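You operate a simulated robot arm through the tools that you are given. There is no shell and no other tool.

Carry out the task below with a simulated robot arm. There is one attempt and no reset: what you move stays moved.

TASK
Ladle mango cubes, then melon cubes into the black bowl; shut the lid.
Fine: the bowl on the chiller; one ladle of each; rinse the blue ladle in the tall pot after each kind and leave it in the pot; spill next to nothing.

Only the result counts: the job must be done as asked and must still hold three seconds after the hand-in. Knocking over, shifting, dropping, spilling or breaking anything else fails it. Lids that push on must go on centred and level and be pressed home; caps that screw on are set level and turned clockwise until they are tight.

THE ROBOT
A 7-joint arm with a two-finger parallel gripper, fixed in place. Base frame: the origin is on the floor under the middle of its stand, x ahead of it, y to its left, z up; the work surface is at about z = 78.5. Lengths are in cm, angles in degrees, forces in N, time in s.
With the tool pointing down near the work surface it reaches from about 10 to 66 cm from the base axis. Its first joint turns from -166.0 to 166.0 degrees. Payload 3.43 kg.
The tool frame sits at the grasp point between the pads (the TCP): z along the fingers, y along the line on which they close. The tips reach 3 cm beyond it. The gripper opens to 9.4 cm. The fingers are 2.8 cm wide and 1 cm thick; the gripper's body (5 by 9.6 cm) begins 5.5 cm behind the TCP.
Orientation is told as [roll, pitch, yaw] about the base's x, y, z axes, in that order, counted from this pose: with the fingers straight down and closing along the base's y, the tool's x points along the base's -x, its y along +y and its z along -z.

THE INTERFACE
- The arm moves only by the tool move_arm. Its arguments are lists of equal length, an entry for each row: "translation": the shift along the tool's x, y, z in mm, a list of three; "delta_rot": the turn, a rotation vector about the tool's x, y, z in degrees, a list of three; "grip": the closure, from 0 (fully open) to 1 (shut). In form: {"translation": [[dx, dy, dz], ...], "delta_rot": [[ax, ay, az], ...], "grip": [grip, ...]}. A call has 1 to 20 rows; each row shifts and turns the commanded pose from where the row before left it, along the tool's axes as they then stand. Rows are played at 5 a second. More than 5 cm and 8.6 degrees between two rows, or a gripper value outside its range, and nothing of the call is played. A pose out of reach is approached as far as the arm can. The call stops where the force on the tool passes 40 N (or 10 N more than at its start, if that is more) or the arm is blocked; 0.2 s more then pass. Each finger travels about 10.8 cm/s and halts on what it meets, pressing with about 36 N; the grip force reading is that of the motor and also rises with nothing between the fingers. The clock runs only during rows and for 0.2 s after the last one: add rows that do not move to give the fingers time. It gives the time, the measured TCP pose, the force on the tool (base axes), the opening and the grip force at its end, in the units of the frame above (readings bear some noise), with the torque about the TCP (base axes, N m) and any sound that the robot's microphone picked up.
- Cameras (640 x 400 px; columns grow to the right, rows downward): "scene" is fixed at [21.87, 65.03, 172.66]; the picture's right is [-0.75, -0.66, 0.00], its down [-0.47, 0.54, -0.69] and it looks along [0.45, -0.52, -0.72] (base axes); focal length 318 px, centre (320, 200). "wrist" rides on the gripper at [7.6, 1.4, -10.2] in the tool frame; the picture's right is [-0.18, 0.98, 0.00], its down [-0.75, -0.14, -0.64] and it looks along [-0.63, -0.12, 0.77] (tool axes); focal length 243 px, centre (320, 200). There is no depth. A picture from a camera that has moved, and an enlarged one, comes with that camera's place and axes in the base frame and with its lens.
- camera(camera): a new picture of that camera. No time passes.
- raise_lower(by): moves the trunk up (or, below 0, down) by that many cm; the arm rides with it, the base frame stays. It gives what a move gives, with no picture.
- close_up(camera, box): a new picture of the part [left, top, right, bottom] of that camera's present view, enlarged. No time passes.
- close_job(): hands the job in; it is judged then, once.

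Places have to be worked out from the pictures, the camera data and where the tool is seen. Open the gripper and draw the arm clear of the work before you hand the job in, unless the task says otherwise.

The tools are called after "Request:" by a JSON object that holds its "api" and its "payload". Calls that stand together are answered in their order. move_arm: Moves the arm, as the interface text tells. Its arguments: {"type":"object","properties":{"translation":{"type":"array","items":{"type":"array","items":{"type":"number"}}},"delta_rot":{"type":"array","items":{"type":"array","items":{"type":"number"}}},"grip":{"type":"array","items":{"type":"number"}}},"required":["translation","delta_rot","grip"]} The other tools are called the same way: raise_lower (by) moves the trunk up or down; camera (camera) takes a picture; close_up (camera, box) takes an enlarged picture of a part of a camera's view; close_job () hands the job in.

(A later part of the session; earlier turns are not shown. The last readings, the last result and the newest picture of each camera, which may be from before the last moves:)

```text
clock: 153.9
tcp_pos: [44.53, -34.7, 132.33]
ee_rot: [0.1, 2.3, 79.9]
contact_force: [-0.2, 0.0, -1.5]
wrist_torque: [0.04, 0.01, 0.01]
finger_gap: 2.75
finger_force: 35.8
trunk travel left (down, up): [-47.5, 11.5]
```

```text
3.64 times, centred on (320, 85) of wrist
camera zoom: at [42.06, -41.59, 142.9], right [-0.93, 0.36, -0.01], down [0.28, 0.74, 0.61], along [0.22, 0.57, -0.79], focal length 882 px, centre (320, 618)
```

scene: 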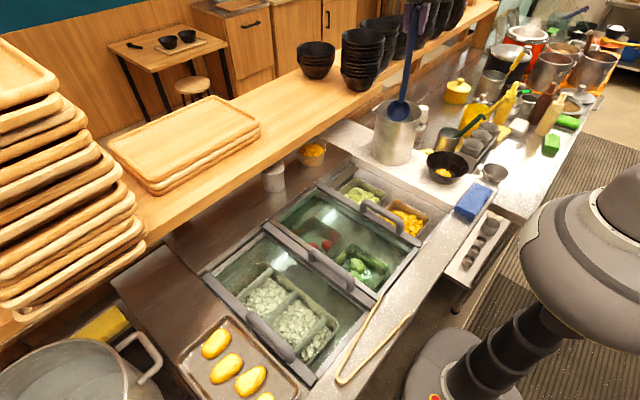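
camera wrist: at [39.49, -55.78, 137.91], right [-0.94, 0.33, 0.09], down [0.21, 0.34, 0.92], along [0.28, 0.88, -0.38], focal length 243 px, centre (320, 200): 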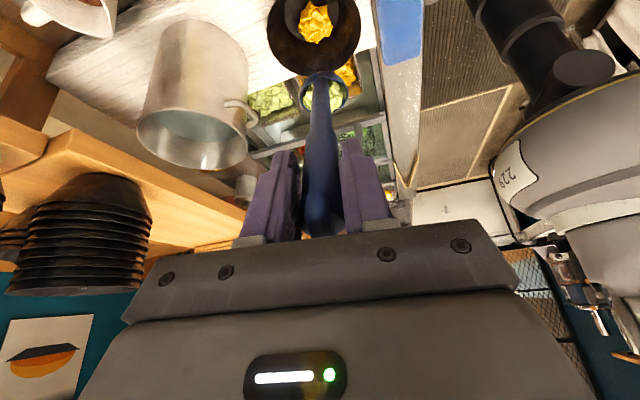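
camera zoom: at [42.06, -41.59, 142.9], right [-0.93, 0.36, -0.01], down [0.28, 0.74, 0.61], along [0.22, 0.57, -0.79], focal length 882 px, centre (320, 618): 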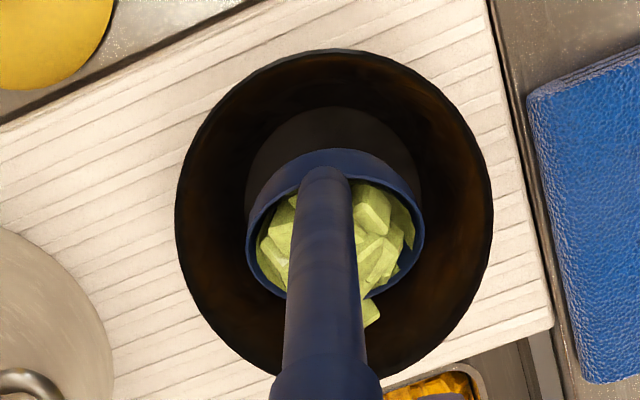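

Melon is streaming onto the mango inside the bowl. I continue tipping in gentle steps.

Request:
{"api": "move_arm", "payload": {"translation": [[-13.1, 0, -0.3], [-13.1, 0, -0.3], [-13.1, 0, -0.3], [-13.1, 0, -0.3], [-13.1, 0, -0.3], [-13.1, 0, -0.3], [-13.1, 0, -0.3], [-13.1, 0, -0.3], [-13.1, 0, -0.3], [-13.1, 0, -0.3], [0, 0, 0], [0, 0, 0]], "delta_rot": [[0, 3, 0], [0, 3, 0], [0, 3, 0], [0, 3, 0], [0, 3, 0], [0, 3, 0], [0, 3, 0], [0, 3, 0], [0, 3, 0], [0, 3, 0], [0, 0, 0], [0, 0, 0]], "grip": [1, 1, 1, 1, 1, 1, 1, 1, 1, 1, 1, 1]}}

Request:
{"api": "close_up", "payload": {"camera": "scene", "box": [428, 125, 492, 190]}}

Request:
{"api": "move_arm", "payload": {"translation": [[-13.1, 0, -0.3], [-13.1, 0, -0.3], [-13.1, 0, -0.3], [-13.1, 0, -0.3], [-13.1, 0, -0.3], [-13.1, 0, -0.3], [-13.1, 0, -0.3], [-13.1, 0, -0.3], [-13.1, 0, -0.3], [-13.1, 0, -0.3], [-13.1, 0, -0.3], [-13.1, 0, -0.3], [0, 0, 0], [0, 0, 0], [0, 0, 0]], "delta_rot": [[0, 3, 0], [0, 3, 0], [0, 3, 0], [0, 3, 0], [0, 3, 0], [0, 3, 0], [0, 3, 0], [0, 3, 0], [0, 3, 0], [0, 3, 0], [0, 3, 0], [0, 3, 0], [0, 0, 0], [0, 0, 0], [0, 0, 0]], "grip": [1, 1, 1, 1, 1, 1, 1, 1, 1, 1, 1, 1, 1, 1, 1]}}

Request:
{"api": "close_up", "payload": {"camera": "scene", "box": [428, 125, 492, 190]}}

Request:
{"api": "camera", "payload": {"camera": "scene"}}

```text
clock: 156.5
tcp_pos: [46.8, -22.18, 129.0]
ee_rot: [0.2, 32.2, 80.0]
contact_force: [-0.6, 0.7, -0.1]
wrist_torque: [0.06, 0.0, 0.02]
finger_gap: 2.72
finger_force: 36.1
trunk travel left (down, up): [-47.5, 11.5]
```

```text
6.15 times, centred on (460, 158) of scene
camera zoom: at [21.87, 65.03, 172.66], right [-0.75, -0.66, 0.0], down [-0.47, 0.54, -0.69], along [0.45, -0.52, -0.72], focal length 1957 px, centre (-542, 462)
```

zoom: 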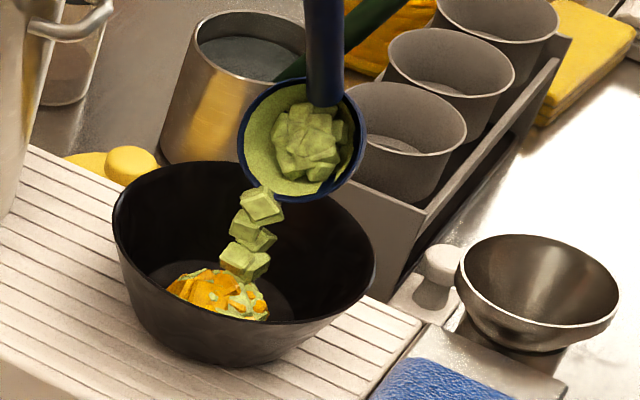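

```text
clock: 159.7
tcp_pos: [48.44, -11.78, 117.69]
ee_rot: [0.3, 68.2, 80.1]
contact_force: [-0.5, -1.2, -0.1]
wrist_torque: [0.11, -0.03, -0.02]
finger_gap: 2.74
finger_force: 36.7
trunk travel left (down, up): [-47.5, 11.5]
```

```text
6.15 times, centred on (460, 158) of scene
camera zoom: at [21.87, 65.03, 172.66], right [-0.75, -0.66, 0.0], down [-0.47, 0.54, -0.69], along [0.45, -0.52, -0.72], focal length 1957 px, centre (-542, 462)
```

zoom: 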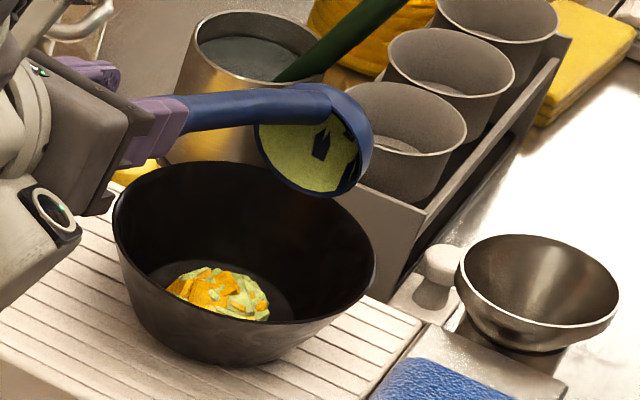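

```text
taken
```

scene: 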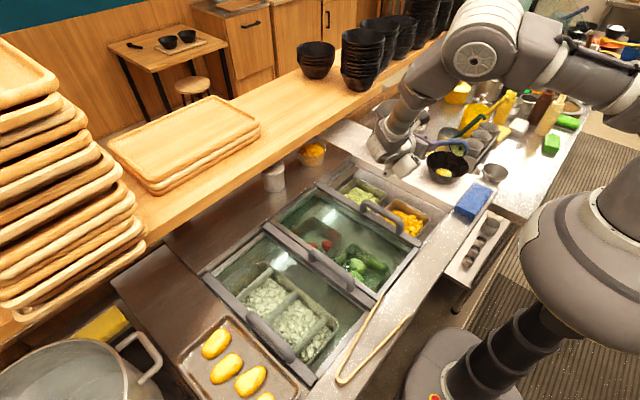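

Both fruits are in the bowl and nothing lies outside. Now the final rinse: I raise, and swing the ladle upright above the bowl.

Request:
{"api": "move_arm", "payload": {"translation": [[18.6, 0, -7.4], [18.6, 0, -7.4], [18.6, 0, -7.4], [18.6, 0, -7.4], [18.6, 0, -7.4], [18.6, 0, -7.4], [18.6, 0, -7.4], [18.6, 0, -7.4], [18.6, 0, -7.4], [0, 0, 0]], "delta_rot": [[0, 0, 0], [0, 0, 0], [0, 0, 0], [0, 0, 0], [0, 0, 0], [0, 0, 0], [0, 0, 0], [0, 0, 0], [0, 0, 0], [0, 0, 0]], "grip": [1, 1, 1, 1, 1, 1, 1, 1, 1, 1]}}

Request:
{"api": "move_arm", "payload": {"translation": [[25.9, 0, 3.3], [25.9, 0, 3.3], [25.9, 0, 3.3], [25.9, 0, 3.3], [25.9, 0, 3.3], [25.9, 0, 3.3], [25.9, 0, 3.3], [25.9, 0, 3.3], [25.9, 0, 3.3], [25.9, 0, 3.3], [25.9, 0, 3.3], [25.9, 0, 3.3], [25.9, 0, 3.3], [0, 0, 0]], "delta_rot": [[0, -6, 0], [0, -6, 0], [0, -6, 0], [0, -6, 0], [0, -6, 0], [0, -6, 0], [0, -6, 0], [0, -6, 0], [0, -6, 0], [0, -6, 0], [0, -6, 0], [0, -6, 0], [0, -6, 0], [0, 0, 0]], "grip": [1, 1, 1, 1, 1, 1, 1, 1, 1, 1, 1, 1, 1, 1]}}

Request:
{"api": "camera", "payload": {"camera": "scene"}}

Request:
{"api": "close_up", "payload": {"camera": "scene", "box": [428, 125, 492, 190]}}

```text
clock: 161.9
tcp_pos: [48.73, -11.85, 135.68]
ee_rot: [0.4, 68.2, 80.3]
contact_force: [0.4, -0.1, -0.2]
wrist_torque: [0.1, 0.0, -0.01]
finger_gap: 2.75
finger_force: 36.0
trunk travel left (down, up): [-47.5, 11.5]
```

```text
clock: 164.9
tcp_pos: [43.6, -39.78, 148.96]
ee_rot: [0.1, -9.7, 79.8]
contact_force: [0.1, 0.0, -0.8]
wrist_torque: [-0.06, 0.0, 0.0]
finger_gap: 2.74
finger_force: 35.8
trunk travel left (down, up): [-47.5, 11.5]
```

```text
taken
```

scene: 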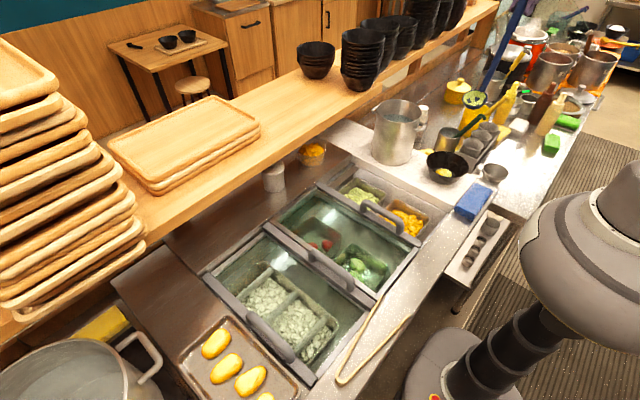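

```text
6.15 times, centred on (460, 158) of scene
camera zoom: at [21.87, 65.03, 172.66], right [-0.75, -0.66, 0.0], down [-0.47, 0.54, -0.69], along [0.45, -0.52, -0.72], focal length 1957 px, centre (-542, 462)
```

zoom: 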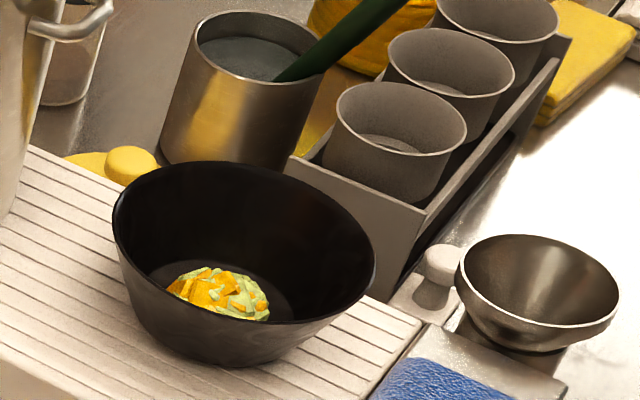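

The bowl holds mango and melon, with the board clean around it. I yaw back to 0 here and carry the ladle over the pot.

Request:
{"api": "move_arm", "payload": {"translation": [[0, 0, 0], [0, 0, 0], [0, 0, 0], [0, 0, 0], [0, 0, 0], [0, 0, 0], [0, 0, 0], [0, 0, 0], [0, 0, 0], [0, 0, 0], [0, 0, 0]], "delta_rot": [[1.37, 0, 7.88], [1.37, 0, 7.88], [1.37, 0, 7.88], [1.37, 0, 7.88], [1.37, 0, 7.88], [1.37, 0, 7.88], [1.37, 0, 7.88], [1.37, 0, 7.88], [1.37, 0, 7.88], [1.37, 0, 7.88], [0, 0, 0]], "grip": [1, 1, 1, 1, 1, 1, 1, 1, 1, 1, 1]}}

Request:
{"api": "camera", "payload": {"camera": "scene"}}

Request:
{"api": "camera", "payload": {"camera": "wrist"}}

```text
clock: 167.3
tcp_pos: [43.53, -40.01, 148.99]
ee_rot: [0.1, -9.7, -0.3]
contact_force: [-2.1, -0.1, -1.6]
wrist_torque: [0.0, 0.03, -0.02]
finger_gap: 2.74
finger_force: 35.8
trunk travel left (down, up): [-47.5, 11.5]
```

```text
taken
```

scene: 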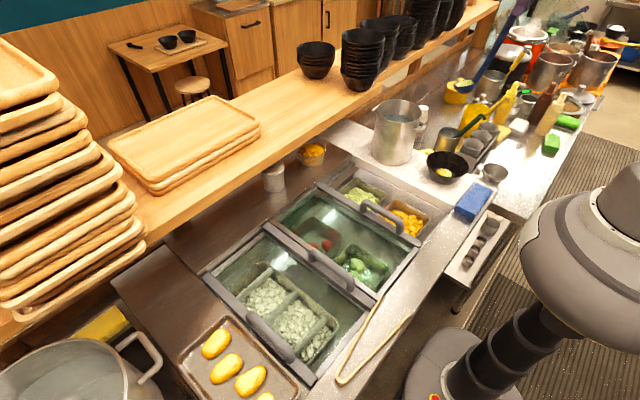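

```text
taken
camera wrist: at [34.55, -38.56, 157.77], right [0.19, 0.98, 0.03], down [0.63, -0.14, 0.76], along [0.75, -0.12, -0.65], focal length 243 px, centre (320, 200)
```

wrist: 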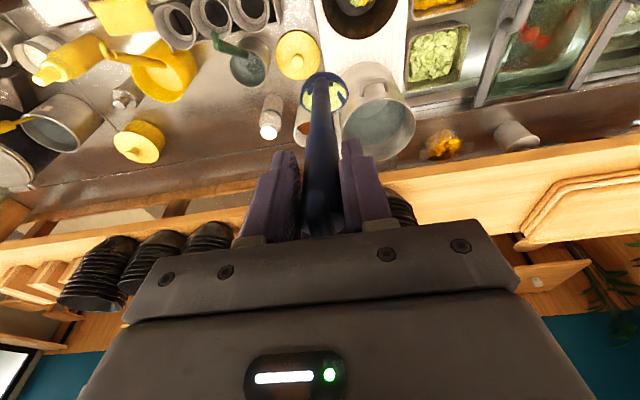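

I translate the ladle to above the pot centre.

Request:
{"api": "move_arm", "payload": {"translation": [[-19, 10.7, 5.5], [-19, 10.7, 5.5], [-19, 10.7, 5.5], [-19, 10.7, 5.5], [-19, 10.7, 5.5], [-19, 10.7, 5.5], [-19, 10.7, 5.5], [-19, 10.7, 5.5], [-19, 10.7, 5.5], [0, 0, 0]], "delta_rot": [[0, 0, 0], [0, 0, 0], [0, 0, 0], [0, 0, 0], [0, 0, 0], [0, 0, 0], [0, 0, 0], [0, 0, 0], [0, 0, 0], [0, 0, 0]], "grip": [1, 1, 1, 1, 1, 1, 1, 1, 1, 1]}}

Request:
{"api": "camera", "payload": {"camera": "wrist"}}

Request:
{"api": "close_up", "payload": {"camera": "scene", "box": [340, 0, 500, 160]}}

```text
clock: 169.5
tcp_pos: [61.24, -30.37, 147.04]
ee_rot: [0.0, -9.7, -0.3]
contact_force: [-0.5, 0.4, -0.6]
wrist_torque: [0.0, 0.0, 0.01]
finger_gap: 2.7
finger_force: 35.8
trunk travel left (down, up): [-47.5, 11.5]
```

```text
taken
camera wrist: at [52.23, -29.05, 155.78], right [0.18, 0.98, 0.03], down [0.63, -0.14, 0.76], along [0.75, -0.12, -0.65], focal length 243 px, centre (320, 200)
```

wrist: 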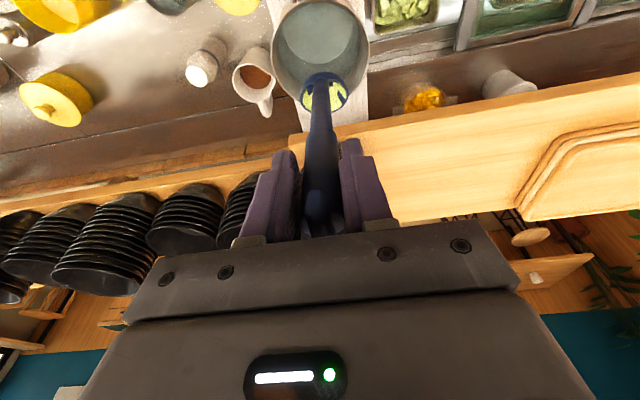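

```text
2.50 times, centred on (420, 80) of scene
camera zoom: at [21.87, 65.03, 172.66], right [-0.75, -0.66, 0.0], down [-0.47, 0.54, -0.69], along [0.45, -0.52, -0.72], focal length 795 px, centre (70, 500)
```

zoom: 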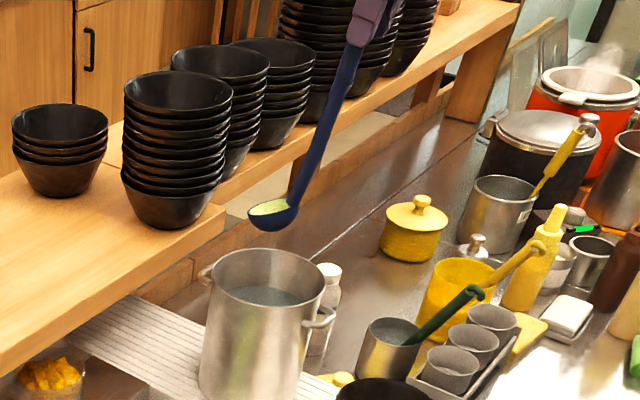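

Cup centred above the pot. I lower it into the water.

Request:
{"api": "move_arm", "payload": {"translation": [[3.4, 0, 19.7], [3.4, 0, 19.7], [3.4, 0, 19.7], [3.4, 0, 19.7], [3.4, 0, 19.7], [3.4, 0, 19.7], [3.4, 0, 19.7], [3.4, 0, 19.7], [3.4, 0, 19.7], [0, 0, 0]], "delta_rot": [[0, 0, 0], [0, 0, 0], [0, 0, 0], [0, 0, 0], [0, 0, 0], [0, 0, 0], [0, 0, 0], [0, 0, 0], [0, 0, 0], [0, 0, 0]], "grip": [1, 1, 1, 1, 1, 1, 1, 1, 1, 1]}}

Request:
{"api": "close_up", "payload": {"camera": "wrist", "box": [220, 20, 420, 160]}}

Request:
{"api": "close_up", "payload": {"camera": "scene", "box": [340, 0, 500, 160]}}

```text
clock: 171.7
tcp_pos: [61.44, -30.25, 128.9]
ee_rot: [0.1, -9.7, -0.2]
contact_force: [0.1, 0.5, -1.7]
wrist_torque: [-0.01, 0.05, -0.06]
finger_gap: 2.72
finger_force: 36.3
trunk travel left (down, up): [-47.5, 11.5]
```

```text
2.86 times, centred on (320, 90) of wrist
camera zoom: at [52.41, -28.96, 137.82], right [0.18, 0.98, 0.03], down [0.63, -0.14, 0.76], along [0.75, -0.12, -0.65], focal length 693 px, centre (320, 514)
```

zoom: 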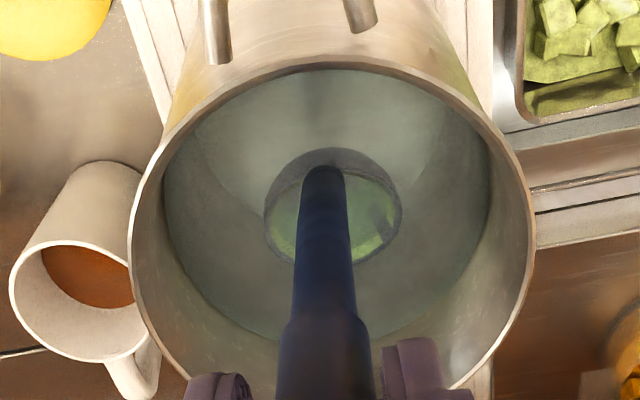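

```text
2.50 times, centred on (420, 80) of scene
camera zoom: at [21.87, 65.03, 172.66], right [-0.75, -0.66, 0.0], down [-0.47, 0.54, -0.69], along [0.45, -0.52, -0.72], focal length 795 px, centre (70, 500)
```

zoom: 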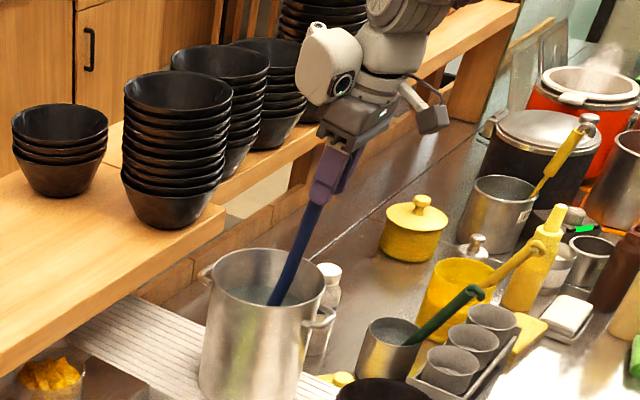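

The cup is in the water. I lower 2 cm more and swish it sideways to rinse the melon off.

Request:
{"api": "move_arm", "payload": {"translation": [[1.7, 0, 9.9], [1.7, 0, 9.9], [0, 10, 0], [0, 10, 0], [0, -10, 0], [0, -10, 0], [0, -10, 0], [0, -10, 0], [0, 10, 0], [0, 10, 0], [0, 10, 0], [0, 10, 0], [0, -10, 0], [0, -10, 0], [0, -10, 0], [0, -10, 0], [0, 10, 0], [0, 10, 0], [0, 0, 0]], "delta_rot": [[0, 0, 0], [0, 0, 0], [0, 0, 0], [0, 0, 0], [0, 0, 0], [0, 0, 0], [0, 0, 0], [0, 0, 0], [0, 0, 0], [0, 0, 0], [0, 0, 0], [0, 0, 0], [0, 0, 0], [0, 0, 0], [0, 0, 0], [0, 0, 0], [0, 0, 0], [0, 0, 0], [0, 0, 0]], "grip": [1, 1, 1, 1, 1, 1, 1, 1, 1, 1, 1, 1, 1, 1, 1, 1, 1, 1, 1]}}

Request:
{"api": "close_up", "payload": {"camera": "wrist", "box": [220, 20, 420, 160]}}

```text
clock: 175.7
tcp_pos: [61.22, -30.39, 127.01]
ee_rot: [-0.1, -9.7, -0.2]
contact_force: [0.1, -0.3, -0.7]
wrist_torque: [-0.02, 0.04, -0.01]
finger_gap: 2.72
finger_force: 36.1
trunk travel left (down, up): [-47.5, 11.5]
```

```text
2.86 times, centred on (320, 90) of wrist
camera zoom: at [52.26, -28.99, 135.87], right [0.18, 0.98, 0.03], down [0.63, -0.14, 0.76], along [0.75, -0.12, -0.65], focal length 693 px, centre (320, 514)
```

zoom: 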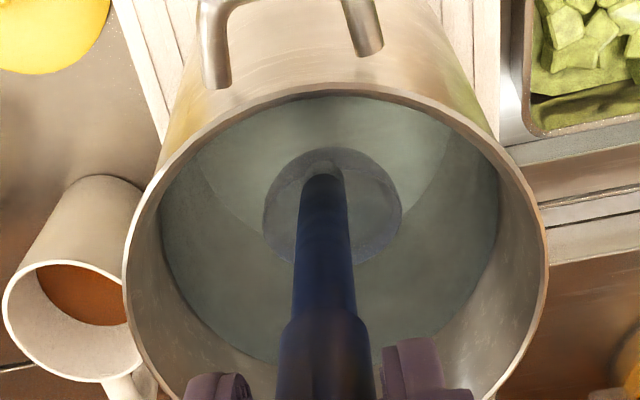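

Rinsed clean. Now I lower the ladle toward its original resting pose, tilting the handle back toward the near rim.

Request:
{"api": "move_arm", "payload": {"translation": [[8.1, 0, 16.5], [8.9, 0, 16], [9.7, 0, 15.6], [10.5, 0, 15.1], [0, 0, 0]], "delta_rot": [[0, -2.86, 0], [0, -2.86, 0], [0, -2.86, 0], [0, -2.86, 0], [0, 0, 0]], "grip": [1, 1, 1, 1, 1]}}

Request:
{"api": "close_up", "payload": {"camera": "wrist", "box": [220, 20, 420, 160]}}

Request:
{"api": "close_up", "payload": {"camera": "scene", "box": [360, 60, 520, 160]}}

```text
clock: 176.9
tcp_pos: [59.0, -30.39, 119.92]
ee_rot: [0.0, -21.1, -0.2]
contact_force: [-4.2, 0.5, -2.0]
wrist_torque: [-0.03, 0.88, -0.02]
finger_gap: 2.73
finger_force: 36.2
trunk travel left (down, up): [-47.5, 11.5]
```

```text
2.86 times, centred on (320, 90) of wrist
camera zoom: at [48.43, -29.04, 126.65], right [0.18, 0.98, 0.07], down [0.47, -0.14, 0.87], along [0.86, -0.12, -0.49], focal length 693 px, centre (320, 514)
```

zoom: 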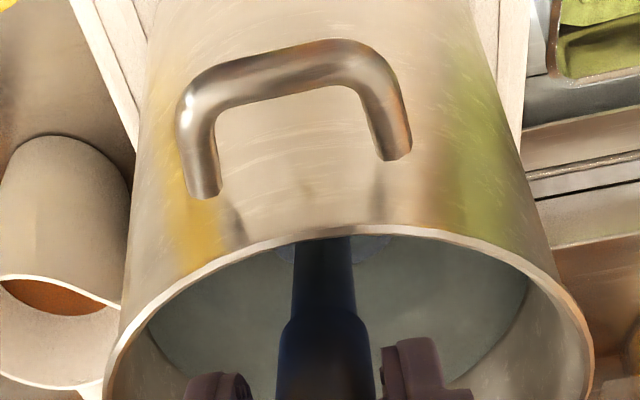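

```text
4.00 times, centred on (440, 110) of scene
camera zoom: at [21.87, 65.03, 172.66], right [-0.75, -0.66, 0.0], down [-0.47, 0.54, -0.69], along [0.45, -0.52, -0.72], focal length 1272 px, centre (-160, 560)
```

zoom: 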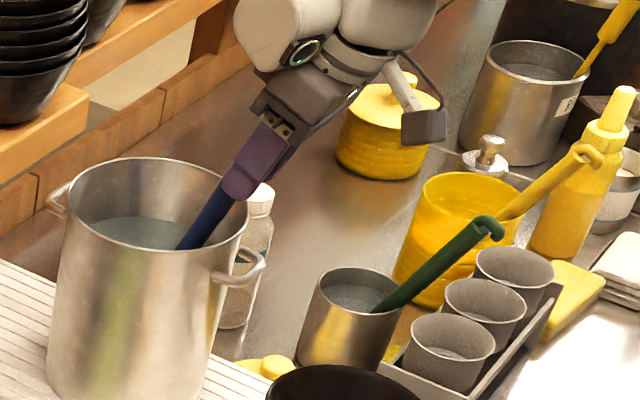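

The cup presses lightly on the far wall, so I shift 6 mm toward the robot and continue lowering gently.

Request:
{"api": "move_arm", "payload": {"translation": [[5.6, 0, -2.2], [0, 0, 0]], "delta_rot": [[0, 0, 0], [0, 0, 0]], "grip": [1, 1]}}

```text
clock: 177.5
tcp_pos: [58.5, -30.45, 119.85]
ee_rot: [0.0, -21.2, -0.3]
contact_force: [-0.1, 0.3, -1.0]
wrist_torque: [0.01, 0.09, 0.01]
finger_gap: 2.72
finger_force: 36.1
trunk travel left (down, up): [-47.5, 11.5]
```

Contact-free again. I slide down along the handle direction with a slight uprighting turn, checking force.

Request:
{"api": "move_arm", "payload": {"translation": [[0, 0, 8.5], [0, 0, 0]], "delta_rot": [[0, 1.5, 0], [0, 0, 0]], "grip": [1, 1]}}

Request:
{"api": "move_arm", "payload": {"translation": [[0, 0, 5], [0, 0, 0]], "delta_rot": [[0, 1, 0], [0, 0, 0]], "grip": [1, 1]}}

```text
clock: 178.1
tcp_pos: [58.78, -30.34, 119.32]
ee_rot: [-0.2, -20.0, -0.2]
contact_force: [-2.9, 0.5, 14.4]
wrist_torque: [0.05, -1.14, 0.03]
finger_gap: 2.74
finger_force: 35.9
trunk travel left (down, up): [-47.5, 11.5]
```

```text
clock: 178.7
tcp_pos: [58.69, -30.29, 118.84]
ee_rot: [-0.1, -18.8, -0.2]
contact_force: [-7.6, -0.3, 20.2]
wrist_torque: [-0.06, -0.91, -0.06]
finger_gap: 2.73
finger_force: 35.4
trunk travel left (down, up): [-47.5, 11.5]
```

The cup has reached the pot floor (20 N). I back off a few millimetres to relieve the load before letting go.

Request:
{"api": "move_arm", "payload": {"translation": [[-1.3, 0, -3.8], [0, 0, 0]], "delta_rot": [[0, 0, 0], [0, 0, 0]], "grip": [1, 1]}}

Request:
{"api": "close_up", "payload": {"camera": "scene", "box": [350, 70, 510, 210]}}

Request:
{"api": "camera", "payload": {"camera": "wrist"}}

```text
clock: 179.3
tcp_pos: [58.84, -30.31, 118.96]
ee_rot: [0.1, -18.4, -0.3]
contact_force: [-5.4, 0.0, 1.2]
wrist_torque: [-0.08, 1.02, -0.06]
finger_gap: 2.73
finger_force: 35.9
trunk travel left (down, up): [-47.5, 11.5]
```

```text
2.86 times, centred on (430, 140) of scene
camera zoom: at [21.87, 65.03, 172.66], right [-0.75, -0.66, 0.0], down [-0.47, 0.54, -0.69], along [0.45, -0.52, -0.72], focal length 909 px, centre (6, 371)
```

zoom: 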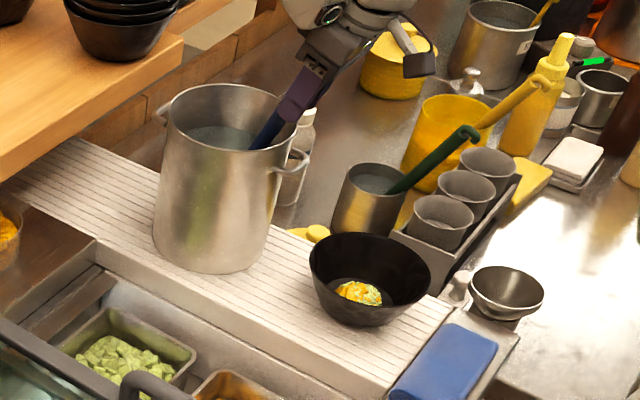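

```text
taken
camera wrist: at [48.61, -28.95, 126.27], right [0.18, 0.98, 0.06], down [0.51, -0.14, 0.85], along [0.84, -0.12, -0.53], focal length 243 px, centre (320, 200)
```

wrist: 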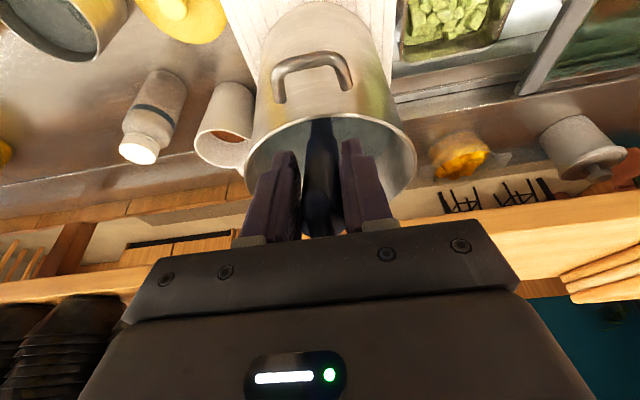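

The cup still leans on the far wall with 5 N; I shift 7 mm toward the robot to relieve that.

Request:
{"api": "move_arm", "payload": {"translation": [[6.6, 0, -2.2], [0, 0, 0]], "delta_rot": [[0, 0, 0], [0, 0, 0]], "grip": [1, 1]}}

```text
clock: 179.9
tcp_pos: [58.27, -30.33, 119.03]
ee_rot: [-0.1, -18.7, -0.2]
contact_force: [-0.5, 0.0, -1.8]
wrist_torque: [0.02, 0.1, 0.02]
finger_gap: 2.74
finger_force: 36.3
trunk travel left (down, up): [-47.5, 11.5]
```

Forces are just the ladle's weight now. I open the gripper gently and let it settle.

Request:
{"api": "move_arm", "payload": {"translation": [[0, 0, 0], [0, 0, 0], [0, 0, 0], [0, 0, 0], [0, 0, 0], [0, 0, 0]], "delta_rot": [[0, 0, 0], [0, 0, 0], [0, 0, 0], [0, 0, 0], [0, 0, 0], [0, 0, 0]], "grip": [0.68, 0.62, 0.5, 0.4, 0.3, 0.3]}}

Request:
{"api": "close_up", "payload": {"camera": "scene", "box": [350, 70, 510, 210]}}

Request:
{"api": "camera", "payload": {"camera": "wrist"}}

```text
clock: 181.3
tcp_pos: [58.2, -30.36, 119.18]
ee_rot: [0.0, -18.7, -0.3]
contact_force: [0.4, 0.2, 0.6]
wrist_torque: [-0.03, 0.01, -0.03]
finger_gap: 6.6
finger_force: 0.0
trunk travel left (down, up): [-47.5, 11.5]
```

```text
2.86 times, centred on (430, 140) of scene
camera zoom: at [21.87, 65.03, 172.66], right [-0.75, -0.66, 0.0], down [-0.47, 0.54, -0.69], along [0.45, -0.52, -0.72], focal length 909 px, centre (6, 371)
```

zoom: 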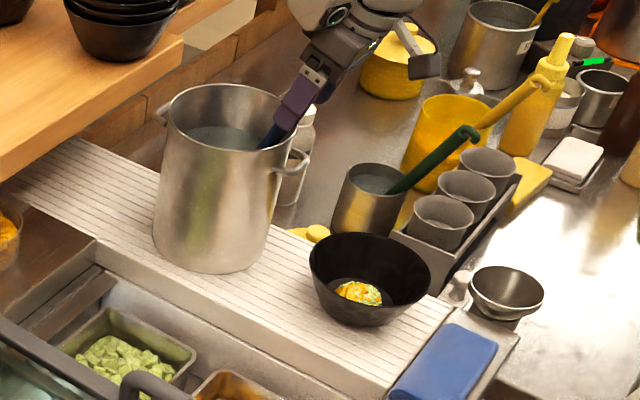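

```text
taken
camera wrist: at [48.06, -28.94, 126.3], right [0.18, 0.98, 0.06], down [0.51, -0.14, 0.85], along [0.84, -0.12, -0.52], focal length 243 px, centre (320, 200)
```

wrist: 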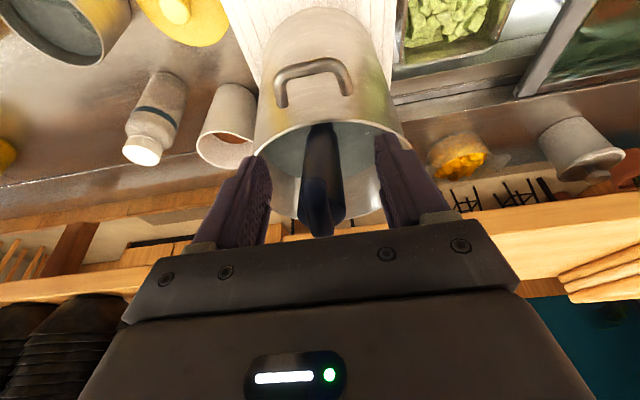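

The ladle rests leaning in the pot. I withdraw the hand along the tool axis, keeping the fingers open around the hook.

Request:
{"api": "move_arm", "payload": {"translation": [[0, 0, -12], [0, 0, -18], [0, 0, -20], [0, 0, -20], [0, 0, -20], [0, 0, -20], [0, 0, -20], [0, 0, 0]], "delta_rot": [[0, 0, 0], [0, 0, 0], [0, 0, 0], [0, 0, 0], [0, 0, 0], [0, 0, 0], [0, 0, 0], [0, 0, 0]], "grip": [0.3, 0.3, 0.3, 0.3, 0.3, 0.3, 0.3, 0.3]}}

Request:
{"api": "close_up", "payload": {"camera": "scene", "box": [350, 70, 510, 210]}}

Request:
{"api": "camera", "payload": {"camera": "wrist"}}

```text
clock: 183.1
tcp_pos: [54.21, -30.44, 131.3]
ee_rot: [0.0, -18.6, -0.2]
contact_force: [-0.8, -0.4, 0.3]
wrist_torque: [-0.01, -0.03, 0.02]
finger_gap: 6.58
finger_force: 0.1
trunk travel left (down, up): [-47.5, 11.5]
```

```text
2.86 times, centred on (430, 140) of scene
camera zoom: at [21.87, 65.03, 172.66], right [-0.75, -0.66, 0.0], down [-0.47, 0.54, -0.69], along [0.45, -0.52, -0.72], focal length 909 px, centre (6, 371)
```

zoom: 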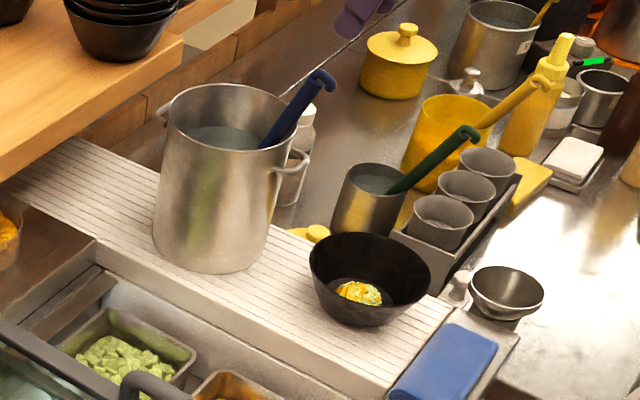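

```text
taken
camera wrist: at [43.95, -28.96, 138.63], right [0.18, 0.98, 0.06], down [0.51, -0.14, 0.85], along [0.84, -0.12, -0.52], focal length 243 px, centre (320, 200)
```

wrist: 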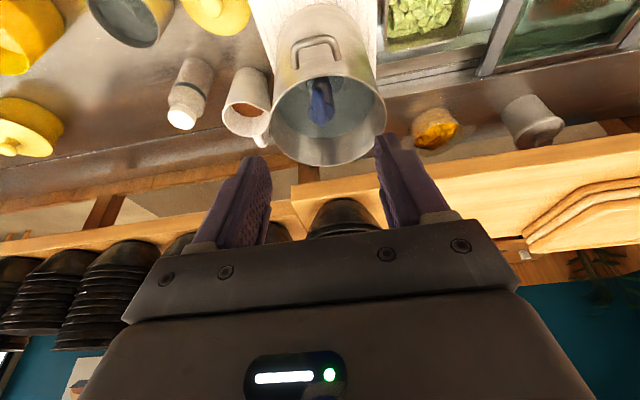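

The ladle stands in the pot just as at the start. Now the lid: I inspect the chiller's sliding glass lids closely.

Request:
{"api": "close_up", "payload": {"camera": "scene", "box": [195, 165, 455, 390]}}

Request:
{"api": "close_up", "payload": {"camera": "scene", "box": [290, 170, 450, 310]}}

Request:
{"api": "close_up", "payload": {"camera": "scene", "box": [200, 210, 380, 390]}}

```text
1.78 times, centred on (325, 278) of scene
camera zoom: at [21.87, 65.03, 172.66], right [-0.75, -0.66, 0.0], down [-0.47, 0.54, -0.69], along [0.45, -0.52, -0.72], focal length 565 px, centre (311, 62)
```

zoom: 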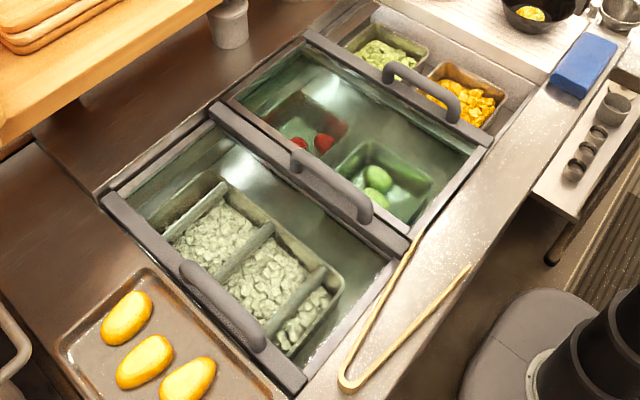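

```text
2.86 times, centred on (370, 240) of scene
camera zoom: at [21.87, 65.03, 172.66], right [-0.75, -0.66, 0.0], down [-0.47, 0.54, -0.69], along [0.45, -0.52, -0.72], focal length 909 px, centre (177, 86)
```

zoom: 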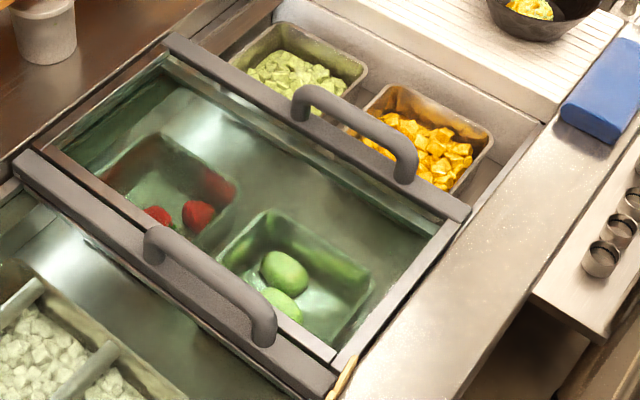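

```text
2.22 times, centred on (290, 300) of scene
camera zoom: at [21.87, 65.03, 172.66], right [-0.75, -0.66, 0.0], down [-0.47, 0.54, -0.69], along [0.45, -0.52, -0.72], focal length 707 px, centre (387, -22)
```

zoom: 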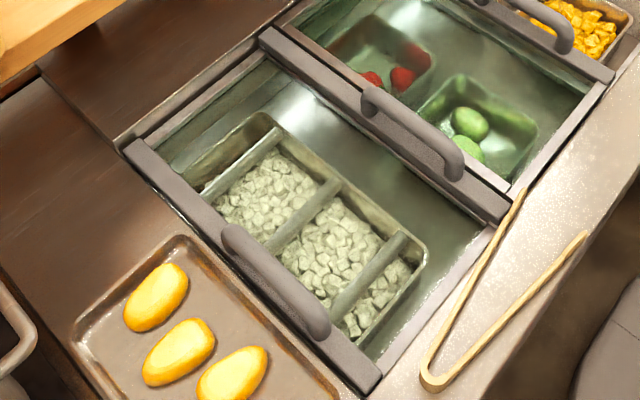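

The chiller has sliding glass panels with arch handles. I open the hand, rise and move over the chiller to get a top view of how the panels are arranged.

Request:
{"api": "move_arm", "payload": {"translation": [[0, 0, -30], [0, 0, -30], [20, 0, 0], [20, 20, 0], [0, 45, 0], [0, 45, 0], [0, 45, 0], [0, 45, 0], [0, 45, 0], [0, 45, 0], [0, 45, 0], [0, 45, 0], [0, 20, 0], [0, 0, 0]], "delta_rot": [[0, 0, 0], [0, 0, 0], [0, 6.2, 0], [0, 6.2, 0], [0, 6.2, 0], [0, 0, 0], [0, 0, 0], [0, 0, 0], [0, 0, 0], [0, 0, 0], [0, 0, 0], [0, 0, 0], [0, 0, 0], [0, 0, 0]], "grip": [0.2, 0.1, 0, 0, 0, 0, 0, 0, 0, 0, 0, 0, 0, 0]}}

Request:
{"api": "camera", "payload": {"camera": "wrist"}}

Request:
{"api": "camera", "payload": {"camera": "scene"}}

```text
clock: 186.1
tcp_pos: [48.73, 9.67, 136.01]
ee_rot: [0.0, 0.0, -0.3]
contact_force: [0.2, -0.4, -1.3]
wrist_torque: [-0.04, -0.04, 0.0]
finger_gap: 9.38
finger_force: 0.1
trunk travel left (down, up): [-47.5, 11.5]
```

```text
taken
camera wrist: at [41.28, 11.07, 146.29], right [0.19, 0.98, 0.0], down [0.75, -0.14, 0.64], along [0.63, -0.12, -0.77], focal length 243 px, centre (320, 200)
```

wrist: 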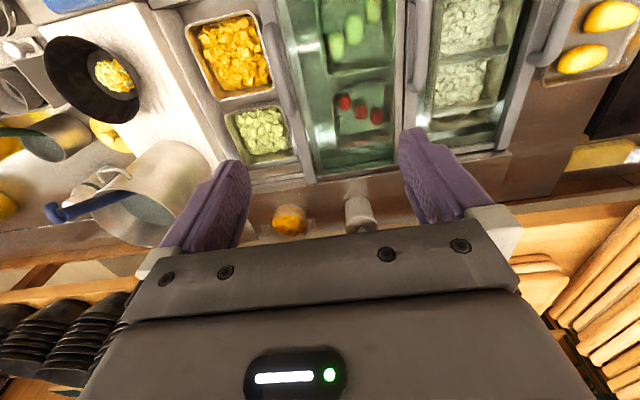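

```text
taken
```

scene: 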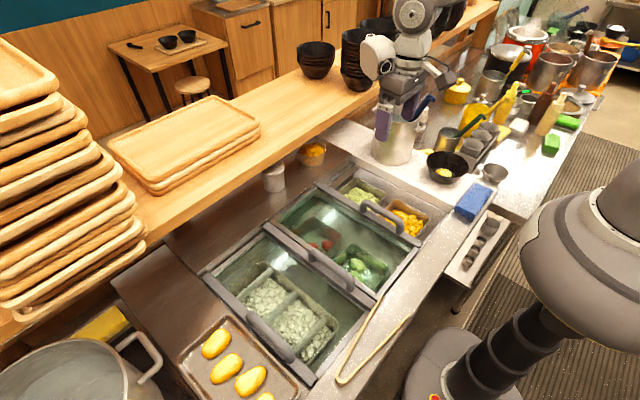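

Request:
{"api": "close_up", "payload": {"camera": "wrist", "box": [160, 0, 400, 200]}}

Request:
{"api": "close_up", "payload": {"camera": "wrist", "box": [360, 0, 600, 160]}}

```text
2.00 times, centred on (280, 100) of wrist
camera zoom: at [41.28, 11.07, 146.29], right [0.19, 0.98, 0.0], down [0.75, -0.14, 0.64], along [0.63, -0.12, -0.77], focal length 485 px, centre (400, 400)
```

zoom: 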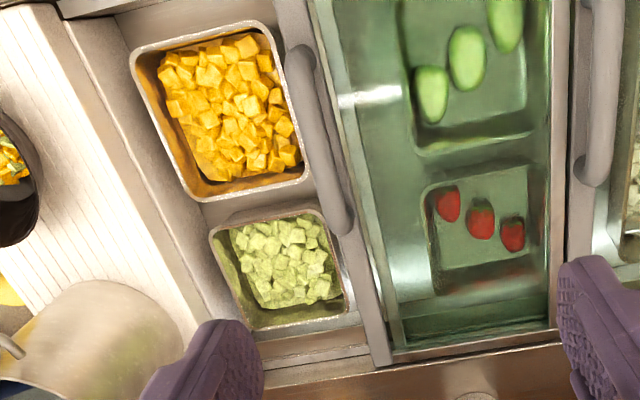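

```text
2.50 times, centred on (480, 80) of wrist
camera zoom: at [41.28, 11.07, 146.29], right [0.19, 0.98, 0.0], down [0.75, -0.14, 0.64], along [0.63, -0.12, -0.77], focal length 606 px, centre (-80, 500)
```

zoom: 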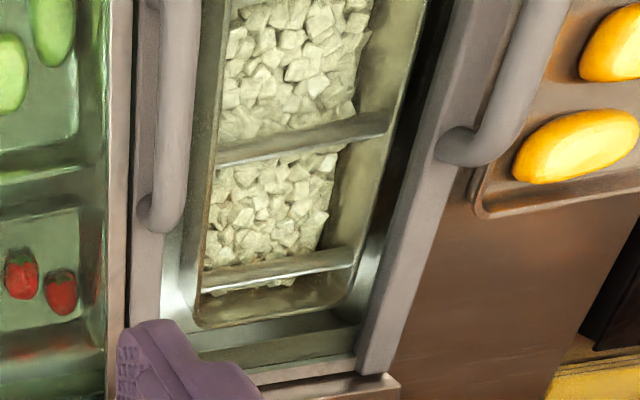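

Section 2 shows a double (greener) glass layer, so the panel whose bar and arch handle stand at y≈1–2 is the open lid; it should slide toward -y to cover the melon and mango. I move above that handle and look closely.

Request:
{"api": "move_arm", "payload": {"translation": [[-6, -26, 20], [-6, -26, 30], [-6, -26, 40], [0, 0, 40], [0, 0, 40], [0, 0, 30], [0, 0, 0]], "delta_rot": [[0, 0, 0], [0, 0, 0], [0, 0, 0], [0, 0, 0], [0, 0, 0], [0, 0, 0], [0, 0, 0]], "grip": [0, 0, 0.1, 0.2, 0.3, 0.4, 0.5]}}

Request:
{"api": "camera", "payload": {"camera": "wrist"}}

Request:
{"api": "close_up", "payload": {"camera": "scene", "box": [330, 150, 450, 250]}}

```text
clock: 187.7
tcp_pos: [50.31, 1.74, 115.91]
ee_rot: [0.0, 0.0, -0.2]
contact_force: [0.2, -0.2, 0.6]
wrist_torque: [-0.03, 0.02, 0.01]
finger_gap: 4.71
finger_force: 0.0
trunk travel left (down, up): [-47.5, 11.5]
```

```text
taken
camera wrist: at [42.94, 3.29, 126.12], right [0.19, 0.98, 0.0], down [0.75, -0.14, 0.64], along [0.63, -0.12, -0.77], focal length 243 px, centre (320, 200)
```

wrist: 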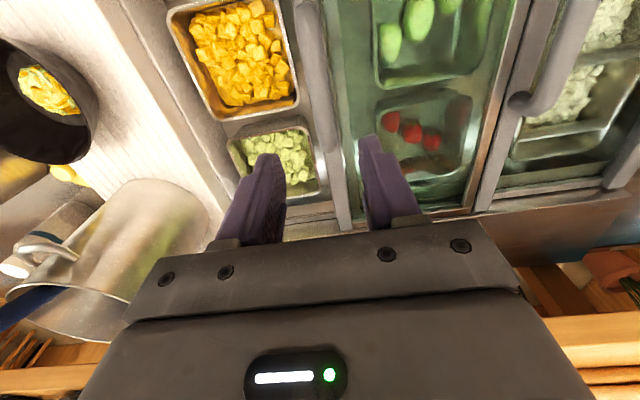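

```text
4.00 times, centred on (390, 200) of scene
camera zoom: at [21.87, 65.03, 172.66], right [-0.75, -0.66, 0.0], down [-0.47, 0.54, -0.69], along [0.45, -0.52, -0.72], focal length 1272 px, centre (40, 200)
```

zoom: 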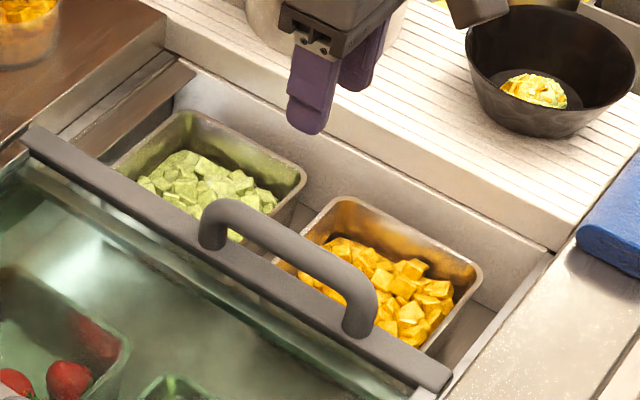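

Request:
{"api": "close_up", "payload": {"camera": "wrist", "box": [240, 0, 440, 240]}}

Request:
{"api": "close_up", "payload": {"camera": "scene", "box": [365, 180, 455, 250]}}

```text
1.67 times, centred on (340, 120) of wrist
camera zoom: at [42.94, 3.29, 126.12], right [0.19, 0.98, 0.0], down [0.75, -0.14, 0.64], along [0.63, -0.12, -0.77], focal length 404 px, centre (287, 333)
```

zoom: 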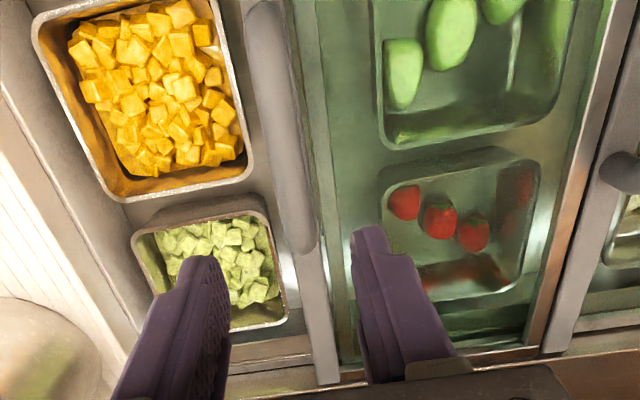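

```text
5.71 times, centred on (410, 215) of scene
camera zoom: at [21.87, 65.03, 172.66], right [-0.75, -0.66, 0.0], down [-0.47, 0.54, -0.69], along [0.45, -0.52, -0.72], focal length 1817 px, centre (-194, 114)
```

zoom: 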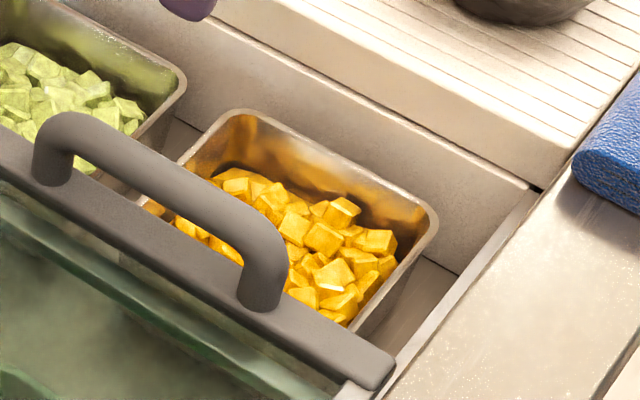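

The arch handle runs along x at y≈1.8, z≈97.5, x 44–57.6, and the hand is centred on it. I descend so the fingers straddle it.

Request:
{"api": "move_arm", "payload": {"translation": [[-7, 0.5, 30], [0, 0, 30], [0, 0, 30], [0, 0, 30], [0, 0, 30], [0, 0, 20], [0, 0, 14], [0, 0, 0]], "delta_rot": [[0, 0, 0], [0, 0, 0], [0, 0, 0], [0, 0, 0], [0, 0, 0], [0, 0, 0], [0, 0, 0], [0, 0, 0]], "grip": [0.5, 0.5, 0.5, 0.5, 0.5, 0.5, 0.5, 0.5]}}

Request:
{"api": "camera", "payload": {"camera": "wrist"}}

Request:
{"api": "close_up", "payload": {"camera": "scene", "box": [330, 150, 450, 250]}}

```text
clock: 189.5
tcp_pos: [50.95, 2.02, 97.59]
ee_rot: [0.0, -0.1, -0.2]
contact_force: [0.0, 0.1, 0.7]
wrist_torque: [-0.01, -0.01, 0.01]
finger_gap: 4.68
finger_force: 0.1
trunk travel left (down, up): [-47.5, 11.5]
```

```text
taken
camera wrist: at [43.6, 3.4, 107.8], right [0.19, 0.98, 0.0], down [0.75, -0.14, 0.64], along [0.63, -0.12, -0.77], focal length 243 px, centre (320, 200)
```

wrist: 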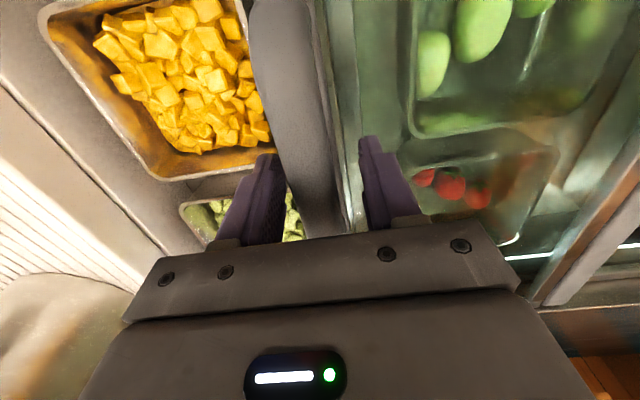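

```text
4.00 times, centred on (390, 200) of scene
camera zoom: at [21.87, 65.03, 172.66], right [-0.75, -0.66, 0.0], down [-0.47, 0.54, -0.69], along [0.45, -0.52, -0.72], focal length 1272 px, centre (40, 200)
```

zoom: 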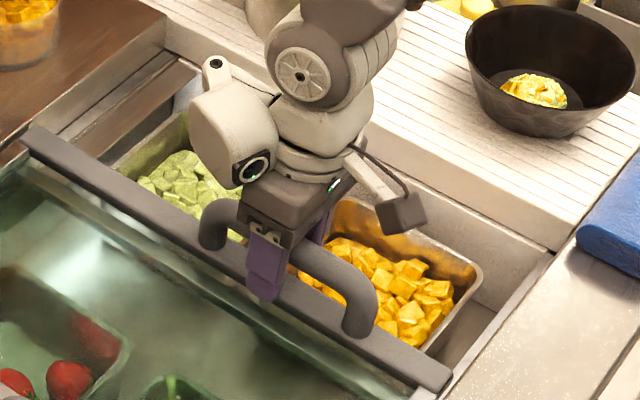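

The fingers straddle the handle. I close gently on it.

Request:
{"api": "move_arm", "payload": {"translation": [[0, 0, 0], [0, 0, 0], [0, 0, 0], [0, 0, 0]], "delta_rot": [[0, 0, 0], [0, 0, 0], [0, 0, 0], [0, 0, 0]], "grip": [0.6, 0.7, 0.75, 0.75]}}

Request:
{"api": "camera", "payload": {"camera": "wrist"}}

```text
clock: 190.5
tcp_pos: [50.95, 1.88, 97.49]
ee_rot: [0.0, -0.1, -0.2]
contact_force: [-0.2, -6.7, -1.7]
wrist_torque: [-0.08, -0.22, 0.19]
finger_gap: 2.82
finger_force: 45.0
trunk travel left (down, up): [-47.5, 11.5]
```

```text
taken
camera wrist: at [43.62, 3.31, 107.81], right [0.19, 0.98, 0.0], down [0.75, -0.14, 0.64], along [0.63, -0.12, -0.77], focal length 243 px, centre (320, 200)
```

wrist: 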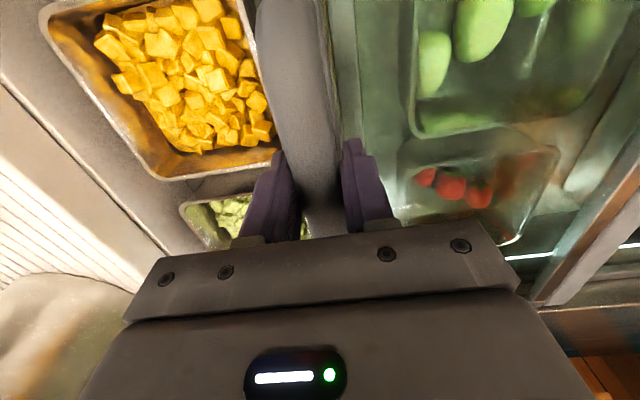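

The handle (2.8 cm thick) is gripped. I slide it toward -y, a few centimetres at first, watching force and picture.

Request:
{"api": "move_arm", "payload": {"translation": [[0, -5, 0], [0, -10, 0], [0, -10, 0], [0, -10, 0], [0, 0, 0]], "delta_rot": [[0, 0, 0], [0, 0, 0], [0, 0, 0], [0, 0, 0], [0, 0, 0]], "grip": [0.75, 0.75, 0.75, 0.75, 0.75]}}

Request:
{"api": "close_up", "payload": {"camera": "scene", "box": [195, 150, 455, 370]}}

```text
clock: 191.7
tcp_pos: [51.05, -1.52, 97.54]
ee_rot: [-0.1, -0.1, -0.2]
contact_force: [-0.6, 2.1, -7.7]
wrist_torque: [-0.21, 0.45, 0.38]
finger_gap: 2.81
finger_force: 44.9
trunk travel left (down, up): [-47.5, 11.5]
```

```text
1.82 times, centred on (325, 260) of scene
camera zoom: at [21.87, 65.03, 172.66], right [-0.75, -0.66, 0.0], down [-0.47, 0.54, -0.69], along [0.45, -0.52, -0.72], focal length 578 px, centre (311, 91)
```

zoom: 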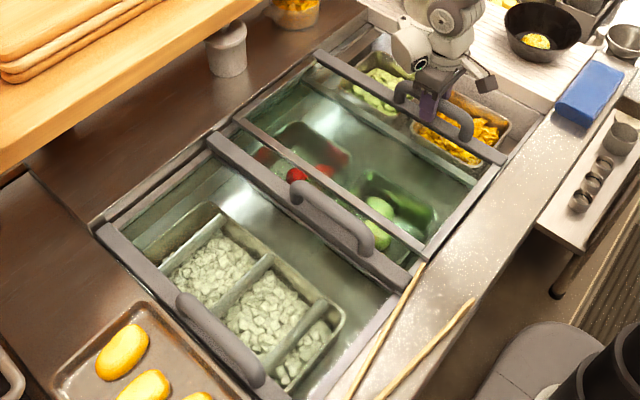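

The panel slides freely (bar and its glass move together). I look closely at the gap opening behind it before going on.

Request:
{"api": "close_up", "payload": {"camera": "scene", "box": [275, 190, 395, 300]}}

Request:
{"api": "close_up", "payload": {"camera": "scene", "box": [200, 215, 370, 370]}}

Request:
{"api": "camera", "payload": {"camera": "wrist"}}

```text
3.64 times, centred on (335, 245) of scene
camera zoom: at [21.87, 65.03, 172.66], right [-0.75, -0.66, 0.0], down [-0.47, 0.54, -0.69], along [0.45, -0.52, -0.72], focal length 1156 px, centre (266, 36)
```

zoom: 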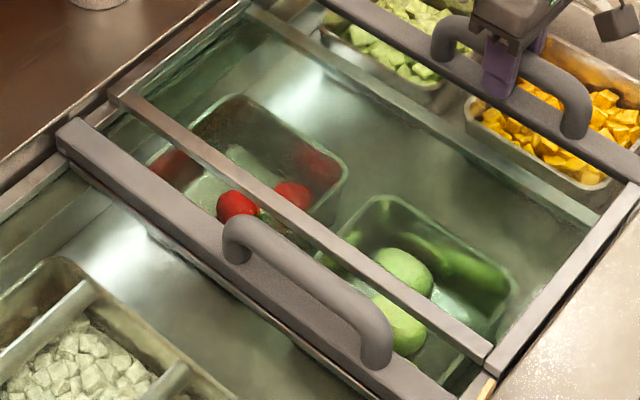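

```text
2.58 times, centred on (285, 292) of scene
camera zoom: at [21.87, 65.03, 172.66], right [-0.75, -0.66, 0.0], down [-0.47, 0.54, -0.69], along [0.45, -0.52, -0.72], focal length 821 px, centre (410, -39)
```

zoom: 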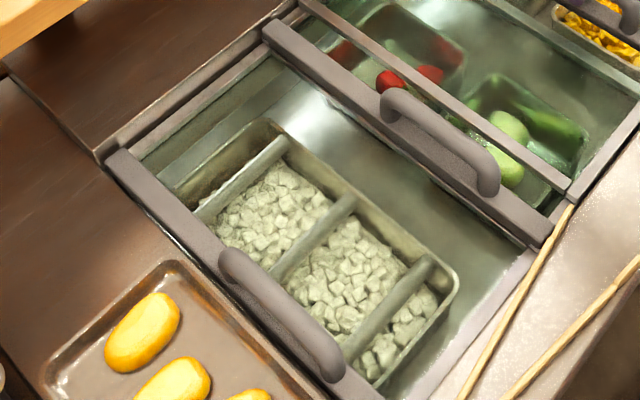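

```text
taken
camera wrist: at [43.63, -0.17, 107.82], right [0.19, 0.98, 0.0], down [0.75, -0.14, 0.64], along [0.63, -0.12, -0.77], focal length 243 px, centre (320, 200)
```

wrist: 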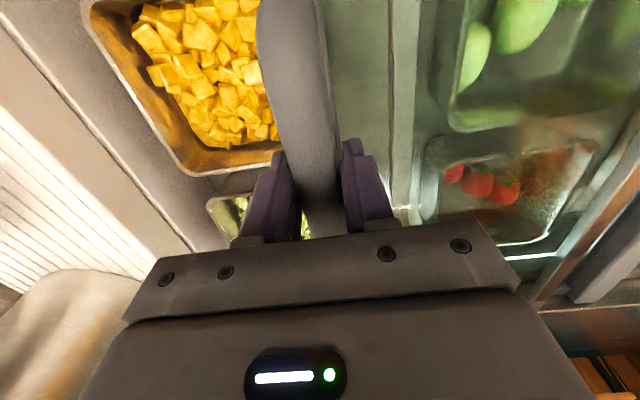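

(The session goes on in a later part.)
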